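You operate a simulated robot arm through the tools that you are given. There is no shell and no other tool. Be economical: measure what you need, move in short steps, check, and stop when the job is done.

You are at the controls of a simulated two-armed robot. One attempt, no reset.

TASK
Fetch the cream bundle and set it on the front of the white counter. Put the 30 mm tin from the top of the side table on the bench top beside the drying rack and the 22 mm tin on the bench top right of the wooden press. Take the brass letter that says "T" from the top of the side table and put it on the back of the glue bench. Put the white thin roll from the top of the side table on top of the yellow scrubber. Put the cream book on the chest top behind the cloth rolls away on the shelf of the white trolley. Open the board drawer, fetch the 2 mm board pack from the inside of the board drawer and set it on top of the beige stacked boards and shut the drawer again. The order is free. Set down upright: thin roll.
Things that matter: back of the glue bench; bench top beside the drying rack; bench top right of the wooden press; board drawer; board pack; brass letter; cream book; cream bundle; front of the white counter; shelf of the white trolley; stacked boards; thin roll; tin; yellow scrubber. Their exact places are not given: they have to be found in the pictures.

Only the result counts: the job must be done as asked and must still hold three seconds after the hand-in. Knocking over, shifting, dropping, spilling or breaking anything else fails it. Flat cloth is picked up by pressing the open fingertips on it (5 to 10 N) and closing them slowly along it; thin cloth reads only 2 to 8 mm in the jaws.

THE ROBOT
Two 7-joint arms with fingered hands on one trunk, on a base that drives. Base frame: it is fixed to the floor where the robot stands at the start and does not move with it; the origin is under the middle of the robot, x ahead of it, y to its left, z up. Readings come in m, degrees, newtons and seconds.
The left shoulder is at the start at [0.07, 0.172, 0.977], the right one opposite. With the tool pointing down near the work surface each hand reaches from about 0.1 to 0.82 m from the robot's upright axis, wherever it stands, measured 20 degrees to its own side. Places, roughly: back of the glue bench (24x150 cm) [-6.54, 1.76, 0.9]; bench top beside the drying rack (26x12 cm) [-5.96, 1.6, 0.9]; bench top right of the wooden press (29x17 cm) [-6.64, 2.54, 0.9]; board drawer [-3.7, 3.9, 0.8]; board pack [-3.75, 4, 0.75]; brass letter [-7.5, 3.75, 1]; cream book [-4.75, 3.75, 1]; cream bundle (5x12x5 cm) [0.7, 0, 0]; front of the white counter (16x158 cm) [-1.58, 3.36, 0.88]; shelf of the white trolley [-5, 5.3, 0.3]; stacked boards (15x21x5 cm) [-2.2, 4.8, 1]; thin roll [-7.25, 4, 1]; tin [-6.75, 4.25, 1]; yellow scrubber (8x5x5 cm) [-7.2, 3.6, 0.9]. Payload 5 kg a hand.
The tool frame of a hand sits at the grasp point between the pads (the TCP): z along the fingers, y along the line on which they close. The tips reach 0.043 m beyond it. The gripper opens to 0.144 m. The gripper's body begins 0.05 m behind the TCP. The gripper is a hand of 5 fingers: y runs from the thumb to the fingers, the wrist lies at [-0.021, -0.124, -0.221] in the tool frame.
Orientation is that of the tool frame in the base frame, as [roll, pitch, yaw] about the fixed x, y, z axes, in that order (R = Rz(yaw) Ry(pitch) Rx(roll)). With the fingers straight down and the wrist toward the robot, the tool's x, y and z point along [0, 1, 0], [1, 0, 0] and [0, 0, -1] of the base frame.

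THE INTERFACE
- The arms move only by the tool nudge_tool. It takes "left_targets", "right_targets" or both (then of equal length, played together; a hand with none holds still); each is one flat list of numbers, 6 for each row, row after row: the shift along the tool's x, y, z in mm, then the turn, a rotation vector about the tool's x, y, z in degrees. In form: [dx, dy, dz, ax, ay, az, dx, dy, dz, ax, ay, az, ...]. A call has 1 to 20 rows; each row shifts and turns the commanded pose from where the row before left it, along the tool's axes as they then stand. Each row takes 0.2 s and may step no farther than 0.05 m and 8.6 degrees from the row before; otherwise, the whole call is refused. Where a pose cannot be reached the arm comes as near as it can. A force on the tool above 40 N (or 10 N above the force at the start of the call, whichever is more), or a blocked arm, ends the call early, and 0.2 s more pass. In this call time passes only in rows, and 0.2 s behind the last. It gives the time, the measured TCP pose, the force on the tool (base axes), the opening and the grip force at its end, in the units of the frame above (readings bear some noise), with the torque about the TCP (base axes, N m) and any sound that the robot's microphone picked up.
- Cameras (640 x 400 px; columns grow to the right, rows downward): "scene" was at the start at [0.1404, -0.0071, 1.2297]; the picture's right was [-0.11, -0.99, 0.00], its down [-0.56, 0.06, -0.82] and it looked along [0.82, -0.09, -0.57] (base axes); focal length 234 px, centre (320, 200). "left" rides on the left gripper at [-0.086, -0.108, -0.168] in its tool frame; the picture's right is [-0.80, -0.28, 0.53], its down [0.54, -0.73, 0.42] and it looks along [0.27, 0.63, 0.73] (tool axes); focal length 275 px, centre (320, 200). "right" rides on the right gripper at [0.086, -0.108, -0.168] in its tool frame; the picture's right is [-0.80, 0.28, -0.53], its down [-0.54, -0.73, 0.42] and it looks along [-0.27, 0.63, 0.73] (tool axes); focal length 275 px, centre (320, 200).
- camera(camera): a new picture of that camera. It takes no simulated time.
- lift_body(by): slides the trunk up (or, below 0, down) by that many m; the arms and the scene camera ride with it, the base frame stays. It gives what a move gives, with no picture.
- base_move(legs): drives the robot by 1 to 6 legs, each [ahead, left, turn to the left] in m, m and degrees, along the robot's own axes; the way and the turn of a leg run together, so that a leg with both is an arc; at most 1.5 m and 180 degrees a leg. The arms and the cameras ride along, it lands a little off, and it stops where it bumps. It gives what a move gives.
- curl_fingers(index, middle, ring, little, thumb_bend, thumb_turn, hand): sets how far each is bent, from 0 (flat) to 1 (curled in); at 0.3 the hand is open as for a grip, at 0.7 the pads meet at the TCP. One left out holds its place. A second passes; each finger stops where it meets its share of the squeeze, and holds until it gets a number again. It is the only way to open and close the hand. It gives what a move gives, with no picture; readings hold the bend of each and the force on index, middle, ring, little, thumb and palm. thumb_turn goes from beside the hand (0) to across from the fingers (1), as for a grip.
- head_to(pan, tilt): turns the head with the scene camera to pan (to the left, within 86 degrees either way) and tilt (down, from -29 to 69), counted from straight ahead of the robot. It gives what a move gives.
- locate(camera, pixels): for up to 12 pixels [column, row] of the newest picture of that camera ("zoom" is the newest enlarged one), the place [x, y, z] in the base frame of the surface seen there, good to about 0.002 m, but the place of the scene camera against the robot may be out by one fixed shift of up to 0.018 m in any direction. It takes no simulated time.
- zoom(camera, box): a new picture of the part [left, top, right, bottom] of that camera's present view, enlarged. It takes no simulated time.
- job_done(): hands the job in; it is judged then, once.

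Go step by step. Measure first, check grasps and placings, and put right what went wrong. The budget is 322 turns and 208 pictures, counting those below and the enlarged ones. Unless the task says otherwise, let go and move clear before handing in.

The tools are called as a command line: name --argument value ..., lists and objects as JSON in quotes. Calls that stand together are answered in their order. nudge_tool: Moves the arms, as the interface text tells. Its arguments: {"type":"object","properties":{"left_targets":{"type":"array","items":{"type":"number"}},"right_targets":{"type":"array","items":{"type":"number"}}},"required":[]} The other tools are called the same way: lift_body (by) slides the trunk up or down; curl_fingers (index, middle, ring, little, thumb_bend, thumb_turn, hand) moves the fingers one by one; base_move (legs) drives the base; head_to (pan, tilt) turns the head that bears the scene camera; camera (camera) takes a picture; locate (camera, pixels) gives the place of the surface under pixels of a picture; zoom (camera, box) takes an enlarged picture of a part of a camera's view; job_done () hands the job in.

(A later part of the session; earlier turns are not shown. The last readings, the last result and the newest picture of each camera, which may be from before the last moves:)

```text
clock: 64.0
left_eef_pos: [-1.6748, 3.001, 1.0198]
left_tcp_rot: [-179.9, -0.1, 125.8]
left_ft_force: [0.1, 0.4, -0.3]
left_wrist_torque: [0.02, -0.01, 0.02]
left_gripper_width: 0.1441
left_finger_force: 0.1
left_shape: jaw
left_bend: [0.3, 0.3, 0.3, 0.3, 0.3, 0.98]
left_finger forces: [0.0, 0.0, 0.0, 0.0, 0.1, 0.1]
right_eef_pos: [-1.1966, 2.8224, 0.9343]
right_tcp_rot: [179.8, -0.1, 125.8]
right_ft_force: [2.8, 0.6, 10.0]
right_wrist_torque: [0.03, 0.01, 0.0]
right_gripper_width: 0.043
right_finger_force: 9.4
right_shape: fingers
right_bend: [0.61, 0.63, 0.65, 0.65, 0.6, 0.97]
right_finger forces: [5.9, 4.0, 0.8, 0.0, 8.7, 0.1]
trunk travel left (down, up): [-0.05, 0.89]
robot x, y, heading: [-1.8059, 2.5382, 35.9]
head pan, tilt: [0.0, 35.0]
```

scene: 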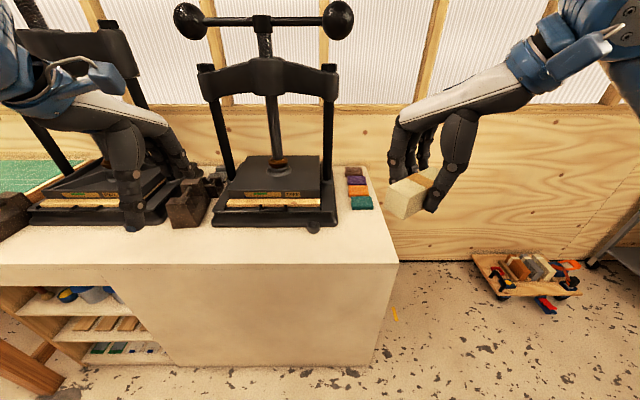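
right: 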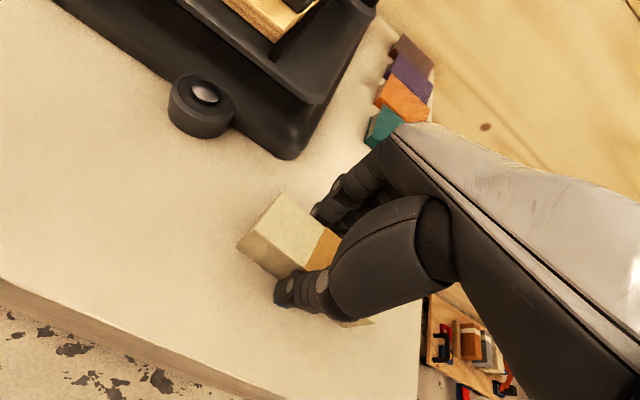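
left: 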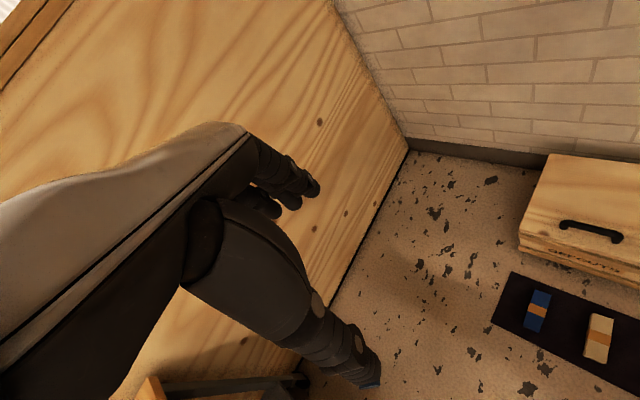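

Contact at 10 N. Open the hand gently, then rise.

curl_fingers --hand "right" --index 0.45 --middle 0.45 --ring 0.45 --little 0.45 --thumb_bend 0.45

nudge_tool --right_targets '[0, 0, -20, 0, 0, 0, 0, 0, -40, 0, 0, 0, 0, 0, -45, 0, 0, 0, 0, 0, -45, 0, 0, 0, 0, 0, -45, 0, 0, 0]'

camera --camera "right"

```text
clock: 65.0
left_eef_pos: [-1.6757, 3.0006, 1.0207]
left_tcp_rot: [-180.0, 0.1, 125.8]
left_ft_force: [0.4, 0.0, 0.4]
left_wrist_torque: [-0.01, -0.01, -0.01]
left_gripper_width: 0.1441
left_finger_force: 0.1
left_shape: jaw
left_bend: [0.3, 0.3, 0.3, 0.3, 0.3, 0.98]
left_finger forces: [0.0, 0.0, 0.1, 0.1, 0.1, 0.1]
right_eef_pos: [-1.1977, 2.8217, 0.9331]
right_tcp_rot: [179.9, -0.1, 125.9]
right_ft_force: [-2.9, -1.2, 15.5]
right_wrist_torque: [0.22, -0.47, -0.04]
right_gripper_width: 0.0961
right_finger_force: 7.4
right_shape: fingers
right_bend: [0.45, 0.47, 0.45, 0.45, 0.45, 0.97]
right_finger forces: [0.1, 14.0, 0.0, 0.0, 0.1, 0.1]
trunk travel left (down, up): [-0.05, 0.89]
robot x, y, heading: [-1.8038, 2.5371, 36.0]
head pan, tilt: [0.0, 35.0]
```

```text
clock: 66.2
left_eef_pos: [-1.6751, 3.0004, 1.0182]
left_tcp_rot: [-179.9, 0.0, 125.9]
left_ft_force: [-0.2, -0.3, -0.2]
left_wrist_torque: [0.01, -0.06, 0.03]
left_gripper_width: 0.1439
left_finger_force: 0.0
left_shape: jaw
left_bend: [0.3, 0.3, 0.3, 0.3, 0.3, 0.98]
left_finger forces: [0.1, 0.0, 0.1, 0.0, 0.0, 0.1]
right_eef_pos: [-1.1985, 2.8237, 1.1272]
right_tcp_rot: [-179.9, 0.1, 125.9]
right_ft_force: [-0.5, -0.7, -0.2]
right_wrist_torque: [0.03, -0.02, -0.04]
right_gripper_width: 0.096
right_finger_force: 0.1
right_shape: fingers
right_bend: [0.45, 0.45, 0.45, 0.45, 0.45, 0.97]
right_finger forces: [0.0, 0.1, 0.1, 0.1, 0.0, 0.0]
trunk travel left (down, up): [-0.05, 0.89]
robot x, y, heading: [-1.8063, 2.5415, 35.7]
head pan, tilt: [0.0, 35.0]
```

```text
189 pictures are left
```

right: 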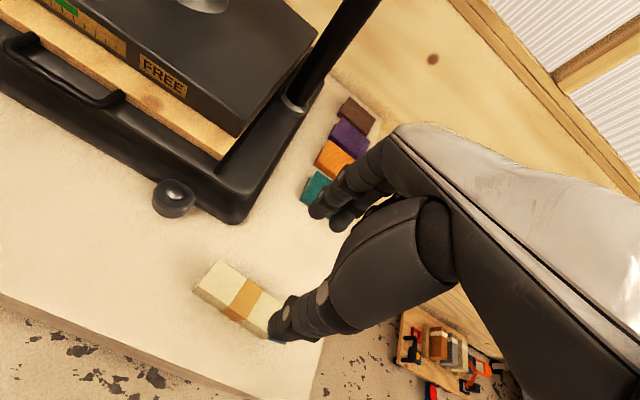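

The bundle lies on the strip along the edge (pixels 195–280, 260–335). Verify its place, pull the arm back, back off and turn down the aisle.

locate --camera "right" --pixels '[[240, 295], [195, 290], [215, 262], [150, 330]]'

nudge_tool --right_targets '[0, -40, 0, 0, 0, 0, 0, -40, 0, 0, 0, 0, 0, -40, 0, 0, 0, 0, 0, -40, 0, 0, 0, 0, 0, -40, 0, 0, 0, 0]'

base_move --legs '[[-0.25, 0, 0], [0, 0, 90]]'

lift_body --by 0.35

head_to --pan 0 --tilt 25

camera --camera "scene"

```text
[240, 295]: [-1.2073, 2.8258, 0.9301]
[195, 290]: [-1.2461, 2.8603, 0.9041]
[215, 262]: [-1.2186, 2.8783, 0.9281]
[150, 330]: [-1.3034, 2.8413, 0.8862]
```

```text
clock: 67.4
left_eef_pos: [-1.6742, 3.0002, 1.0198]
left_tcp_rot: [180.0, 0.0, 125.9]
left_ft_force: [-0.1, -0.4, -0.4]
left_wrist_torque: [0.07, -0.05, -0.01]
left_gripper_width: 0.1441
left_finger_force: 0.1
left_shape: jaw
left_bend: [0.3, 0.3, 0.3, 0.3, 0.3, 0.98]
left_finger forces: [0.0, 0.0, 0.0, 0.1, 0.0, 0.1]
right_eef_pos: [-1.3608, 2.7048, 1.1267]
right_tcp_rot: [180.0, 0.0, 125.7]
right_ft_force: [0.0, -1.5, 0.7]
right_wrist_torque: [0.03, -0.05, -0.01]
right_gripper_width: 0.0965
right_finger_force: 0.1
right_shape: fingers
right_bend: [0.45, 0.45, 0.45, 0.45, 0.45, 0.97]
right_finger forces: [0.0, 0.0, 0.0, 0.0, 0.1, 0.1]
trunk travel left (down, up): [-0.05, 0.89]
robot x, y, heading: [-1.8016, 2.54, 35.7]
head pan, tilt: [0.0, 35.0]
```

```text
clock: 73.0
left_eef_pos: [-2.4669, 2.5254, 1.0204]
left_tcp_rot: [-179.9, 0.0, -144.6]
left_ft_force: [-0.4, -0.3, -0.5]
left_wrist_torque: [0.02, 0.01, 0.04]
left_gripper_width: 0.1439
left_finger_force: 0.1
left_shape: jaw
left_bend: [0.3, 0.3, 0.3, 0.3, 0.3, 0.98]
left_finger forces: [0.1, 0.1, 0.0, 0.0, 0.0, 0.0]
right_eef_pos: [-2.1697, 2.839, 1.1269]
right_tcp_rot: [180.0, 0.0, -144.5]
right_ft_force: [0.8, 0.5, 0.1]
right_wrist_torque: [0.03, -0.01, 0.02]
right_gripper_width: 0.0964
right_finger_force: 0.0
right_shape: fingers
right_bend: [0.45, 0.45, 0.45, 0.45, 0.45, 0.97]
right_finger forces: [0.1, 0.1, 0.1, 0.0, 0.1, 0.0]
trunk travel left (down, up): [-0.05, 0.89]
robot x, y, heading: [-2.0046, 2.3913, 125.4]
head pan, tilt: [0.0, 35.0]
```

```text
clock: 76.5
left_eef_pos: [-2.4673, 2.5261, 1.3697]
left_tcp_rot: [-179.9, 0.1, -144.6]
left_ft_force: [0.2, -0.4, 0.2]
left_wrist_torque: [0.01, 0.0, -0.04]
left_gripper_width: 0.1439
left_finger_force: 0.1
left_shape: jaw
left_bend: [0.3, 0.3, 0.3, 0.3, 0.3, 0.98]
left_finger forces: [0.0, 0.0, 0.1, 0.1, 0.0, 0.1]
right_eef_pos: [-2.1696, 2.8377, 1.4767]
right_tcp_rot: [180.0, 0.0, -144.6]
right_ft_force: [0.9, 0.1, 0.1]
right_wrist_torque: [-0.03, -0.02, 0.0]
right_gripper_width: 0.0964
right_finger_force: 0.0
right_shape: fingers
right_bend: [0.45, 0.45, 0.45, 0.45, 0.45, 0.97]
right_finger forces: [0.1, 0.0, 0.1, 0.0, 0.0, 0.1]
trunk travel left (down, up): [-0.4, 0.54]
robot x, y, heading: [-2.0072, 2.3935, 125.2]
head pan, tilt: [0.0, 35.0]
```

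```text
clock: 77.2
left_eef_pos: [-2.4678, 2.5249, 1.3704]
left_tcp_rot: [-179.9, 0.0, -144.6]
left_ft_force: [0.2, -0.6, 0.6]
left_wrist_torque: [-0.02, -0.01, 0.0]
left_gripper_width: 0.1442
left_finger_force: 0.1
left_shape: jaw
left_bend: [0.3, 0.3, 0.3, 0.3, 0.3, 0.98]
left_finger forces: [0.0, 0.0, 0.0, 0.1, 0.1, 0.0]
right_eef_pos: [-2.1691, 2.8378, 1.477]
right_tcp_rot: [-180.0, 0.1, -144.7]
right_ft_force: [0.1, -0.6, -0.6]
right_wrist_torque: [0.01, 0.01, -0.02]
right_gripper_width: 0.0967
right_finger_force: 0.0
right_shape: fingers
right_bend: [0.45, 0.45, 0.45, 0.45, 0.45, 0.97]
right_finger forces: [0.0, 0.1, 0.1, 0.1, 0.0, 0.0]
trunk travel left (down, up): [-0.4, 0.54]
robot x, y, heading: [-2.0065, 2.393, 125.5]
head pan, tilt: [0.0, 25.0]
```

```text
188 pictures are left
```

scene: 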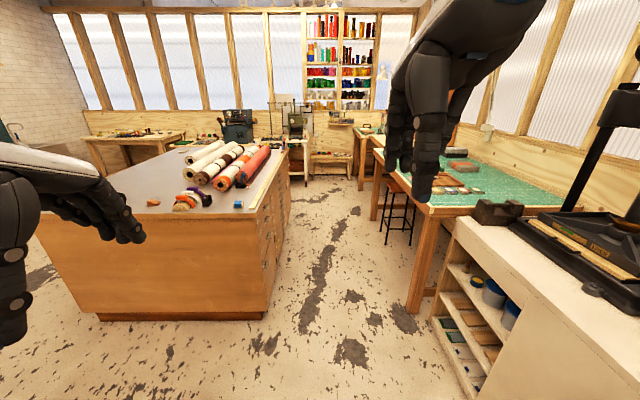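

The chest with drawers (aisle side, x≈265–290) and the green cutting table are ahead. Zoom and measure both.

zoom --camera "scene" --box '[100, 120, 340, 270]'

locate --camera "scene" --pixels '[[257, 212], [264, 316], [150, 200], [287, 155], [182, 145], [45, 205], [425, 205], [415, 300], [375, 150], [440, 290], [390, 220], [460, 153]]'

zoom --camera "scene" --box '[350, 100, 590, 250]'

```text
2.67 times, centred on (220, 195) of scene
```

zoom: 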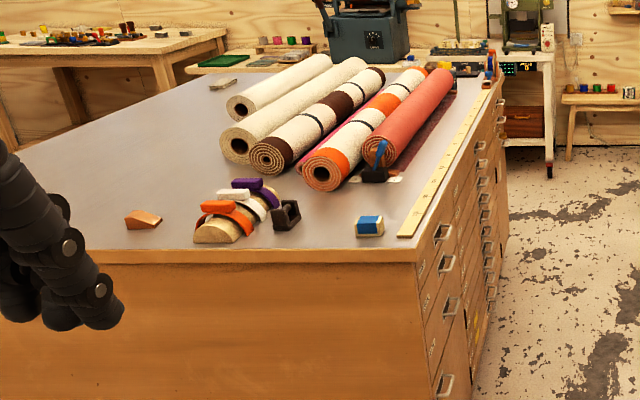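

```text
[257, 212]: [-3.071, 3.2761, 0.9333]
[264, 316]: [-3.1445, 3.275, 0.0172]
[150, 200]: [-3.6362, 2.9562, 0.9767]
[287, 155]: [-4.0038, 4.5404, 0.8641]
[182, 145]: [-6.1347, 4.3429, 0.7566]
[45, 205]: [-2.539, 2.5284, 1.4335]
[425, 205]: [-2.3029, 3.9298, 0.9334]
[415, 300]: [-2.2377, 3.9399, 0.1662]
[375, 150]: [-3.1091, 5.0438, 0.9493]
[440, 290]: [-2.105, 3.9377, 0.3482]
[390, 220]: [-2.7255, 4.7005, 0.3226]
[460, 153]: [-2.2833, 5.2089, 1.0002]
```

```text
2.67 times, centred on (470, 175) of scene
```

zoom: 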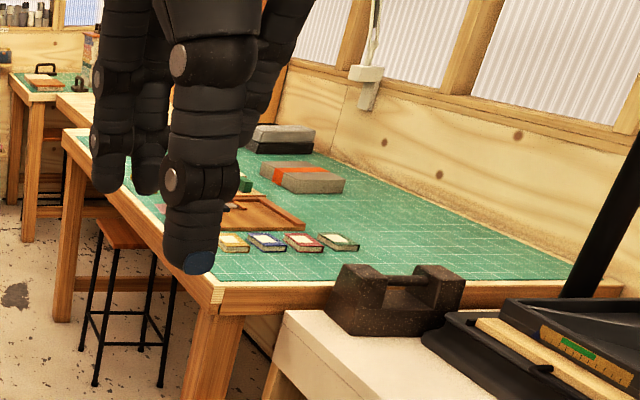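

The chest's drawer face lies along v≈0.56 on the aisle; the aisle is 1 m wide. I'll drive up next to it and look at the drawer labels.

base_move --legs '[[1.0, -0.2, 0.5]]'

head_to --pan 35 --tilt 35

camera --camera "scene"

camera --camera "left"

```text
clock: 82.4
left_eef_pos: [-2.8909, 3.4379, 1.3702]
left_tcp_rot: [-179.9, 0.1, -143.6]
left_ft_force: [-0.4, 0.5, -0.1]
left_wrist_torque: [0.01, -0.01, -0.03]
left_gripper_width: 0.1438
left_finger_force: 0.0
left_shape: jaw
left_bend: [0.3, 0.3, 0.3, 0.3, 0.3, 0.98]
left_finger forces: [0.1, 0.0, 0.1, 0.1, 0.1, 0.1]
right_eef_pos: [-2.6001, 3.7573, 1.4759]
right_tcp_rot: [-180.0, 0.1, -143.5]
right_ft_force: [0.5, -0.3, 0.5]
right_wrist_torque: [-0.02, 0.02, -0.01]
right_gripper_width: 0.0965
right_finger_force: 0.0
right_shape: fingers
right_bend: [0.45, 0.45, 0.45, 0.45, 0.45, 0.97]
right_finger forces: [0.1, 0.0, 0.0, 0.1, 0.0, 0.1]
trunk travel left (down, up): [-0.4, 0.54]
robot x, y, heading: [-2.4271, 3.3152, 126.4]
head pan, tilt: [0.0, 25.0]
```

```text
clock: 83.5
left_eef_pos: [-2.8908, 3.4393, 1.3689]
left_tcp_rot: [-180.0, 0.0, -143.5]
left_ft_force: [1.1, 0.6, 0.2]
left_wrist_torque: [-0.01, -0.01, 0.03]
left_gripper_width: 0.1439
left_finger_force: 0.0
left_shape: jaw
left_bend: [0.3, 0.3, 0.3, 0.3, 0.3, 0.98]
left_finger forces: [0.0, 0.0, 0.0, 0.1, 0.0, 0.1]
right_eef_pos: [-2.6, 3.7572, 1.4776]
right_tcp_rot: [179.9, 0.0, -143.6]
right_ft_force: [0.3, -0.3, -0.5]
right_wrist_torque: [-0.02, 0.0, 0.02]
right_gripper_width: 0.0965
right_finger_force: 0.0
right_shape: fingers
right_bend: [0.45, 0.45, 0.45, 0.45, 0.45, 0.97]
right_finger forces: [0.0, 0.1, 0.1, 0.0, 0.0, 0.1]
trunk travel left (down, up): [-0.4, 0.54]
robot x, y, heading: [-2.429, 3.3127, 126.5]
head pan, tilt: [35.0, 35.0]
```

```text
185 pictures are left
```

scene: 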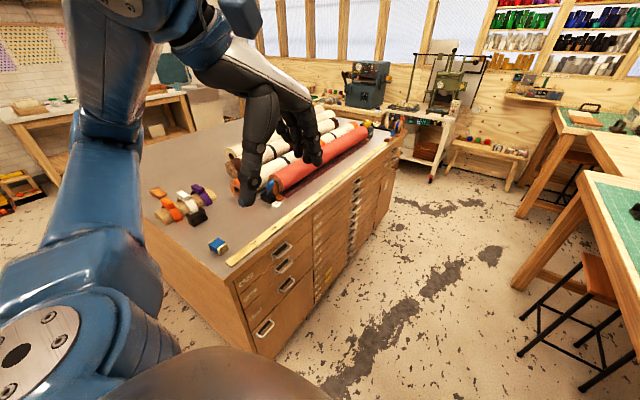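

```text
184 pictures are left
```

left: 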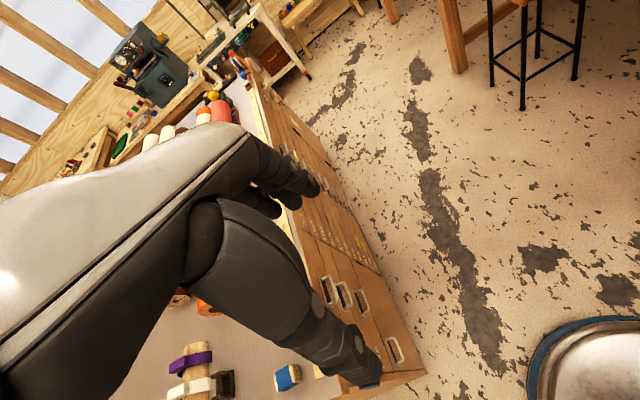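

zoom --camera "scene" --box '[220, 130, 420, 350]'

locate --camera "left" --pixels '[[530, 370], [560, 335], [600, 320], [345, 297], [425, 370], [395, 350]]'

```text
1.82 times, centred on (320, 240) of scene
```

zoom: 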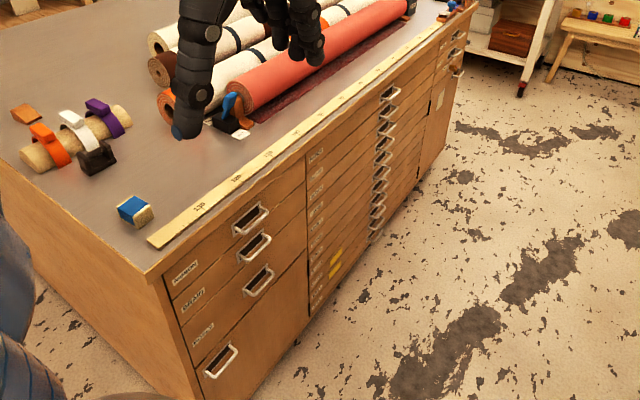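

```text
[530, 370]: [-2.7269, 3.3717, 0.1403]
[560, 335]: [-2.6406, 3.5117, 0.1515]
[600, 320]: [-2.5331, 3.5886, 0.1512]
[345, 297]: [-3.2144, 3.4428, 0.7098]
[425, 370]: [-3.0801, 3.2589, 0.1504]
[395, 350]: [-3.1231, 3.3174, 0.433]
```

zoom --camera "scene" --box '[265, 240, 305, 265]'

zoom --camera "scene" --box '[305, 190, 365, 300]'

```text
16.00 times, centred on (285, 252) of scene
```

zoom: 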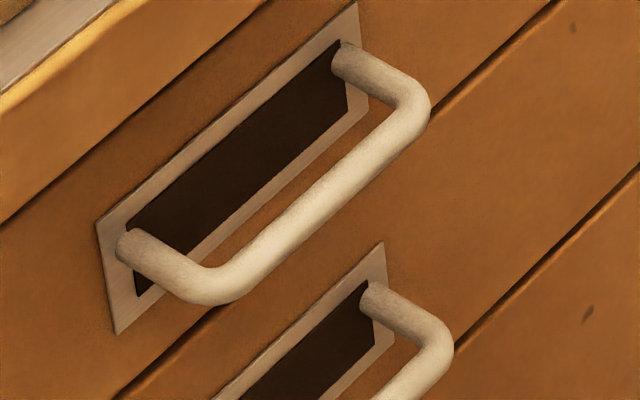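

```text
3.64 times, centred on (335, 245) of scene
```

zoom: 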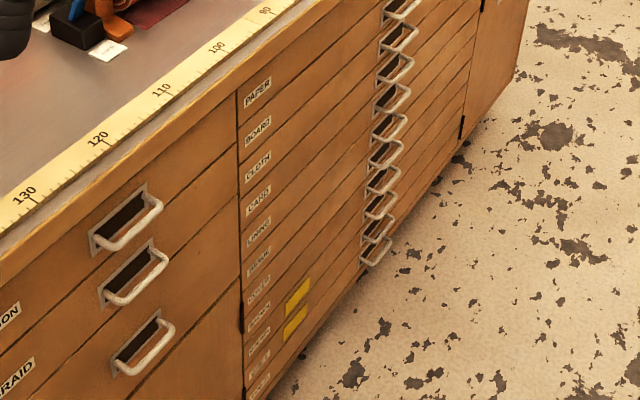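

Middle column: PAPER on top, BOARD second. Measure the handles and labels.

locate --camera "zoom" --pixels '[[257, 92], [257, 130], [258, 165], [412, 12], [410, 42], [408, 72], [403, 103], [398, 130], [155, 215], [240, 120], [240, 92], [470, 120]]'

zoom --camera "scene" --box '[325, 165, 375, 225]'

```text
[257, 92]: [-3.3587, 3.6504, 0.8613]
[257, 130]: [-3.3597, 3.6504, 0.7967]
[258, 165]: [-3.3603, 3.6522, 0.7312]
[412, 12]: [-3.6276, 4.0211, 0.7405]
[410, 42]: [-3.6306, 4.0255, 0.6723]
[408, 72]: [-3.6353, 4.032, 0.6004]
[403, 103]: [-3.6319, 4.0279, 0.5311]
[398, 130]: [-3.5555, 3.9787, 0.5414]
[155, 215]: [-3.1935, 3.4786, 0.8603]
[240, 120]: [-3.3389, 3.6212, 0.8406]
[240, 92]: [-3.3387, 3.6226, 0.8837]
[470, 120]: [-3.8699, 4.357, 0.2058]
```

```text
6.67 times, centred on (350, 195) of scene
```

zoom: 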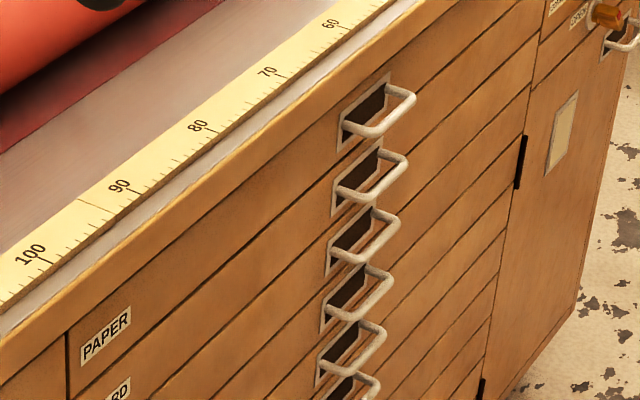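

locate --camera "zoom" --pixels '[[408, 100], [378, 127], [403, 165], [375, 193], [358, 197], [340, 190], [390, 235], [330, 210], [383, 150], [388, 92]]'

```text
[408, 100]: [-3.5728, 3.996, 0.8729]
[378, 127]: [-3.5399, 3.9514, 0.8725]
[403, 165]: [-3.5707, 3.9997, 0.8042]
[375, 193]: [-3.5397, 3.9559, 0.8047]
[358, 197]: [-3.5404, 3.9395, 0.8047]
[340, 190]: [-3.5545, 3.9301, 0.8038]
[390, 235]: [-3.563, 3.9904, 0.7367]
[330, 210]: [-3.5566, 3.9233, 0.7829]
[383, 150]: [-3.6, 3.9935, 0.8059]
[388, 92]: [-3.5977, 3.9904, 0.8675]
```

Board handle bar: u≈5.31, v≈0.538, z≈0.788 (corrected). Now look at the green table on the right for the stacked boards.

head_to --pan -45 --tilt 25

camera --camera "scene"

camera --camera "right"

```text
clock: 85.0
left_eef_pos: [-2.892, 3.4393, 1.3707]
left_tcp_rot: [-179.9, 0.0, -143.6]
left_ft_force: [0.0, 0.2, 0.0]
left_wrist_torque: [-0.01, 0.0, -0.02]
left_gripper_width: 0.1439
left_finger_force: 0.1
left_shape: jaw
left_bend: [0.3, 0.3, 0.3, 0.3, 0.3, 0.98]
left_finger forces: [0.1, 0.1, 0.1, 0.1, 0.0, 0.1]
right_eef_pos: [-2.6003, 3.7568, 1.4766]
right_tcp_rot: [-179.9, -0.1, -143.6]
right_ft_force: [1.5, -0.4, -0.7]
right_wrist_torque: [0.0, 0.0, -0.03]
right_gripper_width: 0.0964
right_finger_force: 0.1
right_shape: fingers
right_bend: [0.45, 0.45, 0.45, 0.45, 0.45, 0.97]
right_finger forces: [0.0, 0.0, 0.0, 0.1, 0.1, 0.0]
trunk travel left (down, up): [-0.4, 0.54]
robot x, y, heading: [-2.4316, 3.3157, 126.6]
head pan, tilt: [-45.0, 25.0]
```

```text
179 pictures are left
```

scene: 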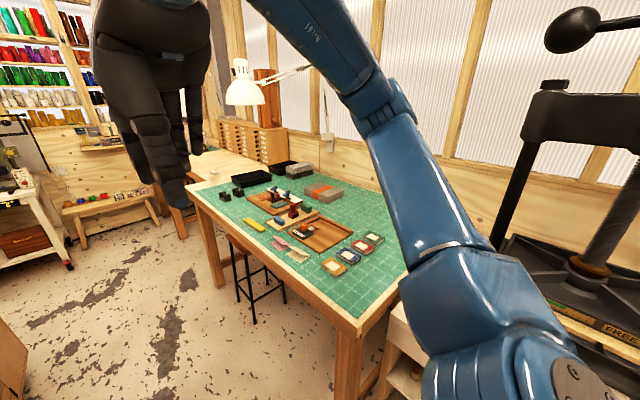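

```text
178 pictures are left
```

right: 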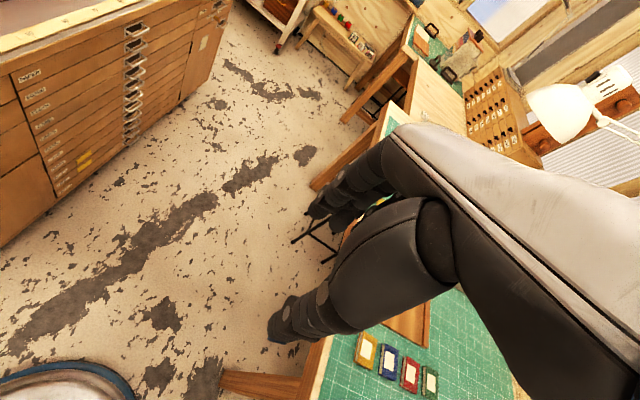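

zoom --camera "scene" --box '[200, 150, 400, 275]'

locate --camera "zoom" --pixels '[[350, 110], [400, 122], [440, 130], [390, 143], [370, 110], [420, 113], [290, 70], [350, 260], [320, 200], [240, 140], [550, 280]]'

```text
3.20 times, centred on (300, 212) of scene
```

zoom: 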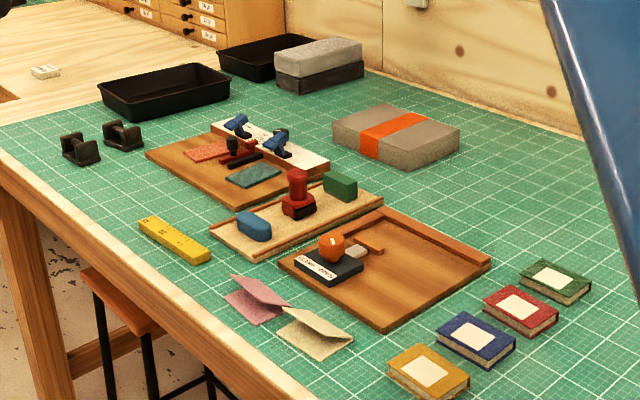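

```text
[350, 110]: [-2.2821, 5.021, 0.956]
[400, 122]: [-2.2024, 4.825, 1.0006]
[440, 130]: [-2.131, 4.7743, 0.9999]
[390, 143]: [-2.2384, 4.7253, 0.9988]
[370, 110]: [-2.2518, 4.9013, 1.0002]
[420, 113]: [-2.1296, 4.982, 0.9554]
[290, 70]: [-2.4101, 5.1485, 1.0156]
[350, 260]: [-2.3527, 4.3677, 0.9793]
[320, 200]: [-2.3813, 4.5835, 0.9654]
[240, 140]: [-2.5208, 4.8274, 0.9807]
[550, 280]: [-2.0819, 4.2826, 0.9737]
```

Beige stacked boards (orange band) are centred near [-2.20, 4.83], top ≈0.983. First the drawer: drive alongside and turn the left hand to point at the drawer face with a vertical closing line.

base_move --legs '[[0.5, -0.06, -0.6]]'

nudge_tool --left_targets '[0, 0, 0, 4.95, 4.95, 4.95, 0, 0, 0, 4.95, 4.95, 4.95, 0, 0, 0, 4.95, 4.95, 4.95, 0, 0, 0, 4.95, 4.95, 4.95, 0, 0, 0, 4.95, 4.95, 4.95, 0, 0, 0, 4.95, 4.95, 4.95, 0, 0, 0, 4.95, 4.95, 4.95, 0, 0, 0, 4.95, 4.95, 4.95, 0, 0, 0, 4.95, 4.95, 4.95, 0, 0, 0, 4.95, 4.95, 4.95, 0, 0, 0, 4.95, 4.95, 4.95, 0, 0, 0, 4.95, 4.95, 4.95, 0, 0, 0, 4.95, 4.95, 4.95, 0, 0, 0, 4.95, 4.95, 4.95]'

camera --camera "left"

```text
clock: 88.0
left_eef_pos: [-3.138, 3.8828, 1.3702]
left_tcp_rot: [-179.9, 0.1, -144.1]
left_ft_force: [0.5, -0.7, -0.9]
left_wrist_torque: [0.03, 0.04, 0.0]
left_gripper_width: 0.1441
left_finger_force: 0.0
left_shape: jaw
left_bend: [0.3, 0.3, 0.3, 0.3, 0.3, 0.98]
left_finger forces: [0.0, 0.0, 0.1, 0.1, 0.0, 0.1]
right_eef_pos: [-2.8438, 4.1983, 1.4782]
right_tcp_rot: [179.9, 0.1, -144.1]
right_ft_force: [0.3, 0.9, 0.7]
right_wrist_torque: [0.0, 0.03, -0.03]
right_gripper_width: 0.0967
right_finger_force: 0.1
right_shape: fingers
right_bend: [0.45, 0.45, 0.45, 0.45, 0.45, 0.97]
right_finger forces: [0.1, 0.0, 0.1, 0.2, 0.1, 0.1]
trunk travel left (down, up): [-0.4, 0.54]
robot x, y, heading: [-2.6734, 3.7564, 125.9]
head pan, tilt: [-45.0, 25.0]
```

```text
clock: 91.0
left_eef_pos: [-3.1368, 3.8837, 1.371]
left_tcp_rot: [-89.8, 0.3, 125.8]
left_ft_force: [0.0, 0.5, -0.1]
left_wrist_torque: [0.0, -0.02, -0.05]
left_gripper_width: 0.1439
left_finger_force: 0.0
left_shape: jaw
left_bend: [0.3, 0.3, 0.3, 0.3, 0.3, 0.98]
left_finger forces: [0.0, 0.0, 0.0, 0.0, 0.0, 0.1]
right_eef_pos: [-2.8431, 4.2, 1.4753]
right_tcp_rot: [180.0, -0.1, -144.1]
right_ft_force: [-1.1, -0.4, 0.8]
right_wrist_torque: [-0.01, 0.05, 0.0]
right_gripper_width: 0.0966
right_finger_force: 0.0
right_shape: fingers
right_bend: [0.45, 0.45, 0.45, 0.45, 0.45, 0.97]
right_finger forces: [0.0, 0.1, 0.0, 0.0, 0.1, 0.0]
trunk travel left (down, up): [-0.4, 0.54]
robot x, y, heading: [-2.6758, 3.7526, 125.9]
head pan, tilt: [-45.0, 25.0]
```

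```text
176 pictures are left
```

left: 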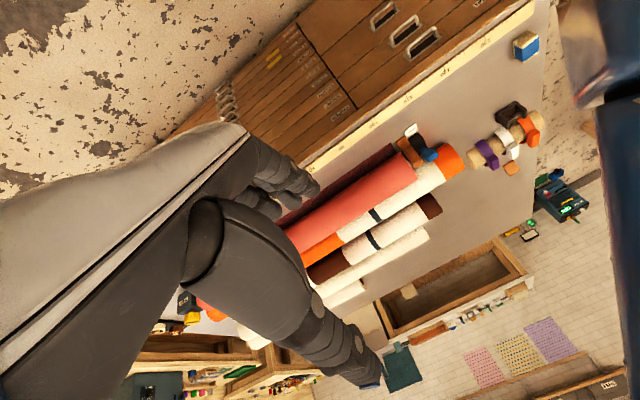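

The hand is oriented. Now lower the trunk, then shift along the face to the BOARD handle's column (tool x = along the chest).

lift_body --by -0.33

nudge_tool --left_targets '[40, 0, -5, 0, 0, 0, 40, 0, -5, 0, 0, 0, 40, 0, -5, 0, 0, 0, 40, 0, -5, 0, 0, 0, 40, 0, -5, 0, 0, 0, 40, 0, 0, 0, 0, 0, 40, 0, 0, 0, 0, 0, 40, 0, 0, 0, 0, 0, 0, 40, 0, 0, 0, 0, 0, 40, 0, 0, 0, 0, 0, 40, 0, 0, 0, 0, 0, 40, 0, 0, 0, 0, 0, 40, 0, 0, 0, 0, 0, 40, 0, 0, 0, 0]'

camera --camera "left"

head_to --pan 40 --tilt 30

camera --camera "scene"

```text
clock: 94.2
left_eef_pos: [-3.1387, 3.8835, 1.0402]
left_tcp_rot: [-90.0, 0.1, 126.0]
left_ft_force: [-0.8, 0.7, 0.0]
left_wrist_torque: [-0.01, -0.01, 0.01]
left_gripper_width: 0.1445
left_finger_force: 0.1
left_shape: jaw
left_bend: [0.3, 0.3, 0.3, 0.3, 0.3, 0.98]
left_finger forces: [0.0, 0.1, 0.0, 0.0, 0.0, 0.1]
right_eef_pos: [-2.8448, 4.1991, 1.146]
right_tcp_rot: [179.9, 0.0, -144.1]
right_ft_force: [0.1, 0.4, -0.3]
right_wrist_torque: [0.01, 0.01, -0.01]
right_gripper_width: 0.0966
right_finger_force: 0.1
right_shape: fingers
right_bend: [0.45, 0.45, 0.45, 0.45, 0.45, 0.97]
right_finger forces: [0.0, 0.0, 0.0, 0.1, 0.0, 0.0]
trunk travel left (down, up): [-0.07, 0.87]
robot x, y, heading: [-2.6761, 3.751, 126.2]
head pan, tilt: [-45.0, 25.0]
```

```text
clock: 97.2
left_eef_pos: [-3.3073, 4.1567, 0.7998]
left_tcp_rot: [-90.0, 0.1, 126.1]
left_ft_force: [-1.0, -0.2, 0.2]
left_wrist_torque: [0.0, -0.01, 0.05]
left_gripper_width: 0.1437
left_finger_force: 0.1
left_shape: jaw
left_bend: [0.3, 0.3, 0.3, 0.3, 0.3, 0.98]
left_finger forces: [0.0, 0.0, 0.0, 0.0, 0.1, 0.1]
right_eef_pos: [-2.8461, 4.1977, 1.1459]
right_tcp_rot: [-179.8, 0.0, -144.1]
right_ft_force: [-0.2, 0.1, 0.2]
right_wrist_torque: [-0.02, -0.03, -0.01]
right_gripper_width: 0.0964
right_finger_force: 0.1
right_shape: fingers
right_bend: [0.45, 0.45, 0.45, 0.45, 0.45, 0.97]
right_finger forces: [0.0, 0.1, 0.1, 0.0, 0.0, 0.1]
trunk travel left (down, up): [-0.07, 0.87]
robot x, y, heading: [-2.6745, 3.7519, 125.9]
head pan, tilt: [-45.0, 25.0]
```

```text
175 pictures are left
```

left: 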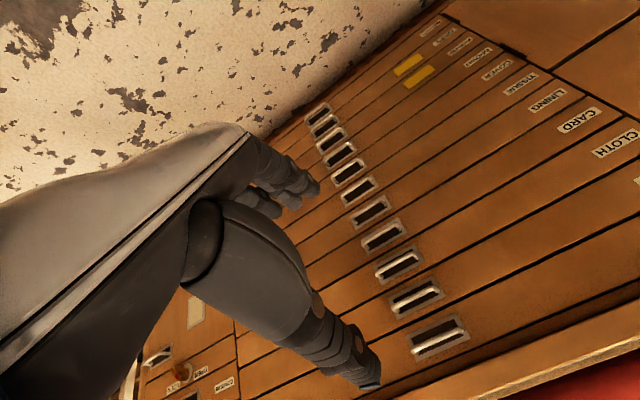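

```text
clock: 98.8
left_eef_pos: [-3.3069, 4.1564, 0.8006]
left_tcp_rot: [-90.0, 0.1, 125.9]
left_ft_force: [0.5, 0.0, 0.4]
left_wrist_torque: [0.03, -0.01, -0.02]
left_gripper_width: 0.1441
left_finger_force: 0.1
left_shape: jaw
left_bend: [0.3, 0.3, 0.3, 0.3, 0.3, 0.98]
left_finger forces: [0.0, 0.1, 0.0, 0.1, 0.1, 0.1]
right_eef_pos: [-2.8435, 4.1983, 1.1477]
right_tcp_rot: [-180.0, -0.1, -144.0]
right_ft_force: [0.4, 0.2, 0.3]
right_wrist_torque: [-0.01, 0.0, 0.01]
right_gripper_width: 0.0965
right_finger_force: 0.1
right_shape: fingers
right_bend: [0.45, 0.45, 0.45, 0.45, 0.45, 0.97]
right_finger forces: [0.0, 0.1, 0.1, 0.1, 0.1, 0.0]
trunk travel left (down, up): [-0.07, 0.87]
robot x, y, heading: [-2.6757, 3.7524, 125.9]
head pan, tilt: [40.0, 30.0]
```

```text
174 pictures are left
```

scene: 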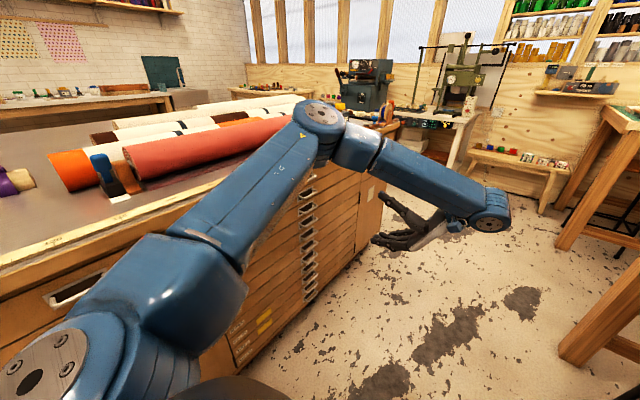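

The elbow is near the coral roll; I'll measure it, and the BOARD handle in the left picture (418,297).

locate --camera "scene" --pixels '[[318, 110], [325, 105], [290, 125], [270, 135], [305, 140], [250, 190]]'

locate --camera "left" --pixels '[[440, 345], [418, 303], [400, 310], [437, 292], [400, 268], [440, 335], [614, 145], [500, 310]]'

zoom --camera "left" --box '[350, 220, 490, 370]'

```text
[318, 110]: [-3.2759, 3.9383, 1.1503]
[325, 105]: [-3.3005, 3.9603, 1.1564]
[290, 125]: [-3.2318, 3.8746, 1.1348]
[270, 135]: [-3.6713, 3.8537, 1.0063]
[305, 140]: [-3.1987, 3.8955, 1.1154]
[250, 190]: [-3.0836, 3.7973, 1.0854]
```

```text
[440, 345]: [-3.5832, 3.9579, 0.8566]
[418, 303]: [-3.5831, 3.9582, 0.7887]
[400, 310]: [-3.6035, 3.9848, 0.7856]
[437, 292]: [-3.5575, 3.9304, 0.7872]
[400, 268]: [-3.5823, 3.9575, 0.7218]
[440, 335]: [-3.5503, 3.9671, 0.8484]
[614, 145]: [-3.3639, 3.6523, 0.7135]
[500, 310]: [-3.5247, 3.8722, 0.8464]
```

```text
2.67 times, centred on (420, 295) of left
```

zoom: 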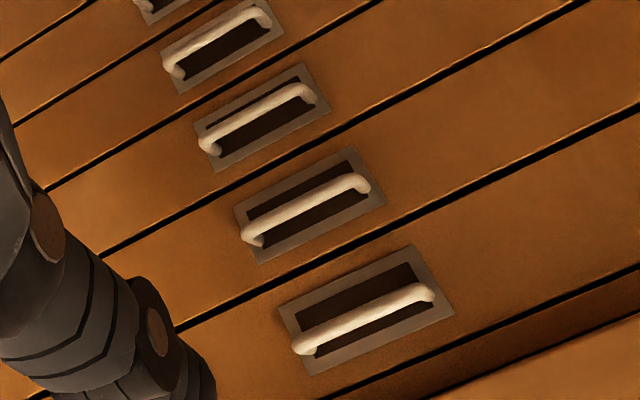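

locate --camera "zoom" --pixels '[[255, 232], [305, 207], [355, 183], [365, 320], [258, 117]]'

```text
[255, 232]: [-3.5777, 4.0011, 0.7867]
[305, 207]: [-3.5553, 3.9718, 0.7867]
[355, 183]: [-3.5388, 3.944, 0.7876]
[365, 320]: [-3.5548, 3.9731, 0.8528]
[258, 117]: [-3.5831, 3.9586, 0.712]
```

BOARD bar centre is [-3.556, 3.972, 0.787]. Pre-shape the left hand to about 6 cm and approach to 3 cm short.

curl_fingers --hand "left" --index 0.56 --middle 0.56 --ring 0.56 --little 0.56 --thumb_bend 0.56

nudge_tool --left_targets '[0, 13, 0, 0, 0, 0, -2, 0, 40, 0, 0, 0, -2, 0, 40, 0, 0, 0, 0, 0, 40, 0, 0, 0, 0, 0, 40, 0, 0, 0, 0, 0, 40, 0, 0, 0, 0, 0, 40, 0, 0, 0]'

camera --camera "left"

```text
clock: 99.8
left_eef_pos: [-3.3076, 4.1553, 0.7997]
left_tcp_rot: [-90.0, 0.1, 125.8]
left_ft_force: [0.0, 0.8, -0.1]
left_wrist_torque: [0.01, -0.05, -0.01]
left_gripper_width: 0.0574
left_finger_force: 0.2
left_shape: fingers
left_bend: [0.56, 0.56, 0.56, 0.56, 0.56, 0.98]
left_finger forces: [0.1, 0.1, 0.1, 0.0, 0.0, 0.0]
right_eef_pos: [-2.8438, 4.1983, 1.1459]
right_tcp_rot: [-180.0, -0.1, -144.1]
right_ft_force: [-0.1, 0.6, -1.1]
right_wrist_torque: [0.03, 0.01, -0.01]
right_gripper_width: 0.0963
right_finger_force: 0.1
right_shape: fingers
right_bend: [0.45, 0.45, 0.45, 0.45, 0.45, 0.97]
right_finger forces: [0.0, 0.0, 0.1, 0.0, 0.0, 0.1]
trunk travel left (down, up): [-0.07, 0.87]
robot x, y, heading: [-2.6764, 3.7534, 125.8]
head pan, tilt: [40.0, 30.0]
```

```text
clock: 101.4
left_eef_pos: [-3.4989, 4.0124, 0.7863]
left_tcp_rot: [-90.0, 0.1, 125.9]
left_ft_force: [-0.1, -0.4, -0.6]
left_wrist_torque: [0.01, 0.02, 0.02]
left_gripper_width: 0.0575
left_finger_force: 0.2
left_shape: fingers
left_bend: [0.56, 0.56, 0.56, 0.56, 0.56, 0.98]
left_finger forces: [0.0, 0.1, 0.0, 0.0, 0.1, 0.0]
right_eef_pos: [-2.8448, 4.1974, 1.1464]
right_tcp_rot: [179.9, 0.1, -144.1]
right_ft_force: [-0.3, -1.1, -0.1]
right_wrist_torque: [-0.01, 0.0, -0.02]
right_gripper_width: 0.0969
right_finger_force: 0.0
right_shape: fingers
right_bend: [0.45, 0.45, 0.45, 0.45, 0.45, 0.97]
right_finger forces: [0.1, 0.1, 0.0, 0.1, 0.1, 0.0]
trunk travel left (down, up): [-0.07, 0.87]
robot x, y, heading: [-2.677, 3.7544, 125.8]
head pan, tilt: [40.0, 30.0]
```

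```text
172 pictures are left
```

left: 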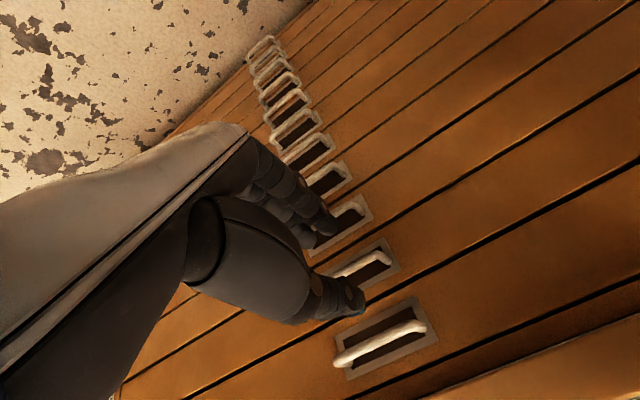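

Thumb is above and fingers below the BOARD bar line. Advance 40 mm in small rows, watching the force.

nudge_tool --left_targets '[0, 0, 10, 0, 0, 0, 0, 0, 10, 0, 0, 0, 0, 0, 10, 0, 0, 0, 0, 0, 10, 0, 0, 0]'

zoom --camera "left" --box '[230, 150, 470, 370]'

```text
clock: 102.4
left_eef_pos: [-3.5304, 3.9875, 0.7869]
left_tcp_rot: [-90.0, 0.1, 125.9]
left_ft_force: [0.4, 0.3, 0.6]
left_wrist_torque: [0.02, 0.0, 0.01]
left_gripper_width: 0.0574
left_finger_force: 0.1
left_shape: fingers
left_bend: [0.56, 0.56, 0.56, 0.56, 0.56, 0.98]
left_finger forces: [0.1, 0.0, 0.0, 0.0, 0.0, 0.0]
right_eef_pos: [-2.8444, 4.1989, 1.1464]
right_tcp_rot: [-179.9, 0.0, -144.1]
right_ft_force: [-0.9, -0.1, 0.3]
right_wrist_torque: [-0.02, 0.02, 0.0]
right_gripper_width: 0.0963
right_finger_force: 0.0
right_shape: fingers
right_bend: [0.45, 0.45, 0.45, 0.45, 0.45, 0.97]
right_finger forces: [0.0, 0.0, 0.0, 0.1, 0.0, 0.1]
trunk travel left (down, up): [-0.07, 0.87]
robot x, y, heading: [-2.6747, 3.7569, 125.9]
head pan, tilt: [40.0, 30.0]
```

```text
1.82 times, centred on (350, 260) of left
```

zoom: 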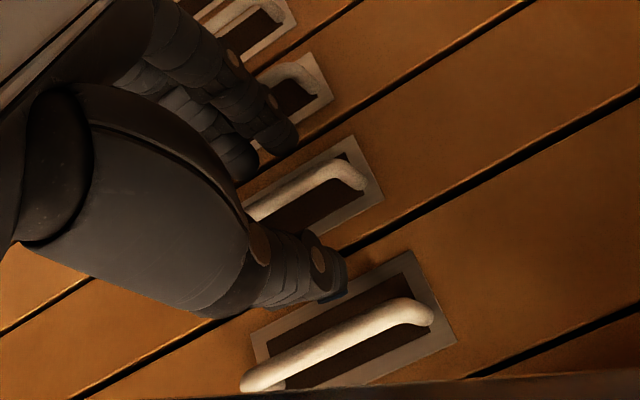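

nudge_tool --left_targets '[0, 0, 8, 0, 0, 0, 0, 0, 8, 0, 0, 0]'

curl_fingers --hand "left" --index 0.72 --middle 0.72 --ring 0.72 --little 0.72 --thumb_bend 0.72

zoom --camera "left" --box '[230, 150, 470, 370]'

```text
clock: 103.0
left_eef_pos: [-3.5392, 3.9902, 0.7972]
left_tcp_rot: [-89.6, -0.3, 125.5]
left_ft_force: [-0.1, 0.8, 0.1]
left_wrist_torque: [0.05, 0.0, 0.01]
left_gripper_width: 0.0567
left_finger_force: 0.7
left_shape: fingers
left_bend: [0.56, 0.56, 0.56, 0.56, 0.56, 0.98]
left_finger forces: [0.0, 0.0, 0.0, 0.0, 0.8, 0.0]
right_eef_pos: [-2.8372, 4.205, 1.1476]
right_tcp_rot: [180.0, -0.4, -144.4]
right_ft_force: [0.4, -0.5, 0.4]
right_wrist_torque: [0.02, -0.02, 0.02]
right_gripper_width: 0.0965
right_finger_force: 0.0
right_shape: fingers
right_bend: [0.45, 0.45, 0.45, 0.45, 0.45, 0.97]
right_finger forces: [0.1, 0.1, 0.1, 0.1, 0.0, 0.0]
trunk travel left (down, up): [-0.07, 0.87]
robot x, y, heading: [-2.6755, 3.7548, 125.9]
head pan, tilt: [40.0, 30.0]
```

```text
clock: 103.7
left_eef_pos: [-3.5382, 3.9909, 0.7967]
left_tcp_rot: [-90.0, -0.5, 125.2]
left_ft_force: [6.2, -2.7, -40.7]
left_wrist_torque: [0.03, -1.4, 0.0]
left_gripper_width: 0.0116
left_finger_force: 18.6
left_shape: fingers
left_bend: [0.71, 0.65, 0.61, 0.72, 0.72, 0.98]
left_finger forces: [11.3, 9.7, 16.1, 0.0, 0.0, 0.0]
right_eef_pos: [-2.8356, 4.2021, 1.1461]
right_tcp_rot: [179.8, -0.4, -144.4]
right_ft_force: [0.6, 0.3, 0.5]
right_wrist_torque: [0.04, 0.01, -0.02]
right_gripper_width: 0.0963
right_finger_force: 0.1
right_shape: fingers
right_bend: [0.45, 0.45, 0.45, 0.45, 0.45, 0.97]
right_finger forces: [0.0, 0.0, 0.1, 0.0, 0.0, 0.0]
trunk travel left (down, up): [-0.07, 0.87]
robot x, y, heading: [-2.6766, 3.7567, 125.6]
head pan, tilt: [40.0, 30.0]
stopped (left hand): the force on the tool passed its limit at 40 N (the readings are from after the stop); the commanded pose is now the measured one
```

```text
1.82 times, centred on (350, 260) of left
```

zoom: 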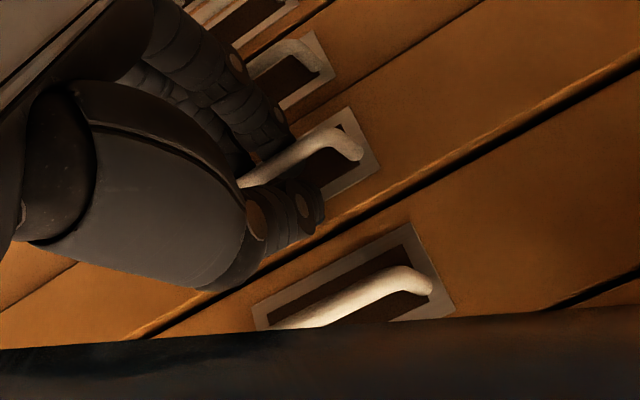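

The hand sits 1 cm high and even the right hand shifted, so something is pushing on the robot. Look before pulling.

camera --camera "scene"

camera --camera "left"

```text
169 pictures are left
```

scene: 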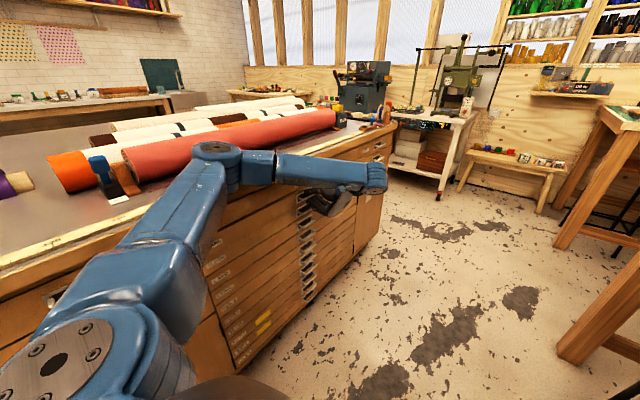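

```text
168 pictures are left
```

left: 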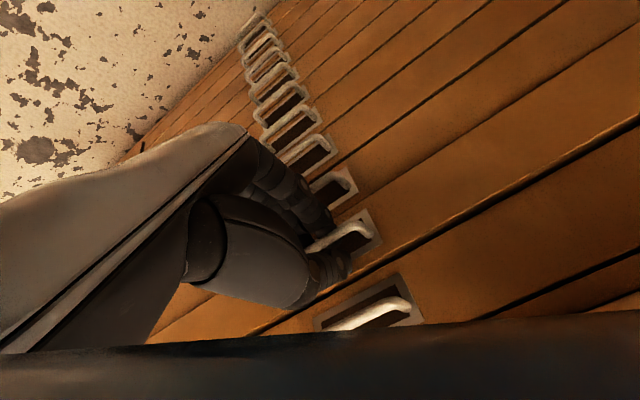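

locate --camera "left" --pixels '[[320, 380], [500, 350], [100, 380], [365, 228], [385, 312]]'

locate --camera "scene" --pixels '[[215, 150], [230, 180], [250, 165], [330, 165], [375, 175], [200, 260], [332, 120], [125, 175], [190, 200], [300, 200], [220, 200]]'

zoom --camera "scene" --box '[120, 90, 420, 280]'

```text
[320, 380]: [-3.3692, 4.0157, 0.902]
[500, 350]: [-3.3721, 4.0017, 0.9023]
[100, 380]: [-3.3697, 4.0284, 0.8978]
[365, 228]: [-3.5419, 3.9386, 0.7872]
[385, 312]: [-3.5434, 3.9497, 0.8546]
```

```text
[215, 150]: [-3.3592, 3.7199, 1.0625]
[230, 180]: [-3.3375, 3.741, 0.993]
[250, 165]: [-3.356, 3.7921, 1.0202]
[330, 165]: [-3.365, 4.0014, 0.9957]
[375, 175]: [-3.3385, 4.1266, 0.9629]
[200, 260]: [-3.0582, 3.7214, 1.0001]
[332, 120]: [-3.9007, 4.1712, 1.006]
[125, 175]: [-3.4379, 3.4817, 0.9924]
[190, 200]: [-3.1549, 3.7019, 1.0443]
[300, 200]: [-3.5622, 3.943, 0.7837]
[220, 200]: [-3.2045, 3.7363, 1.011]
```

```text
2.11 times, centred on (270, 185) of scene
```

zoom: 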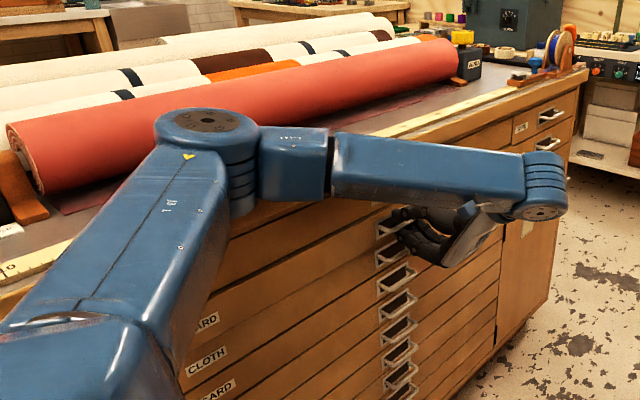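

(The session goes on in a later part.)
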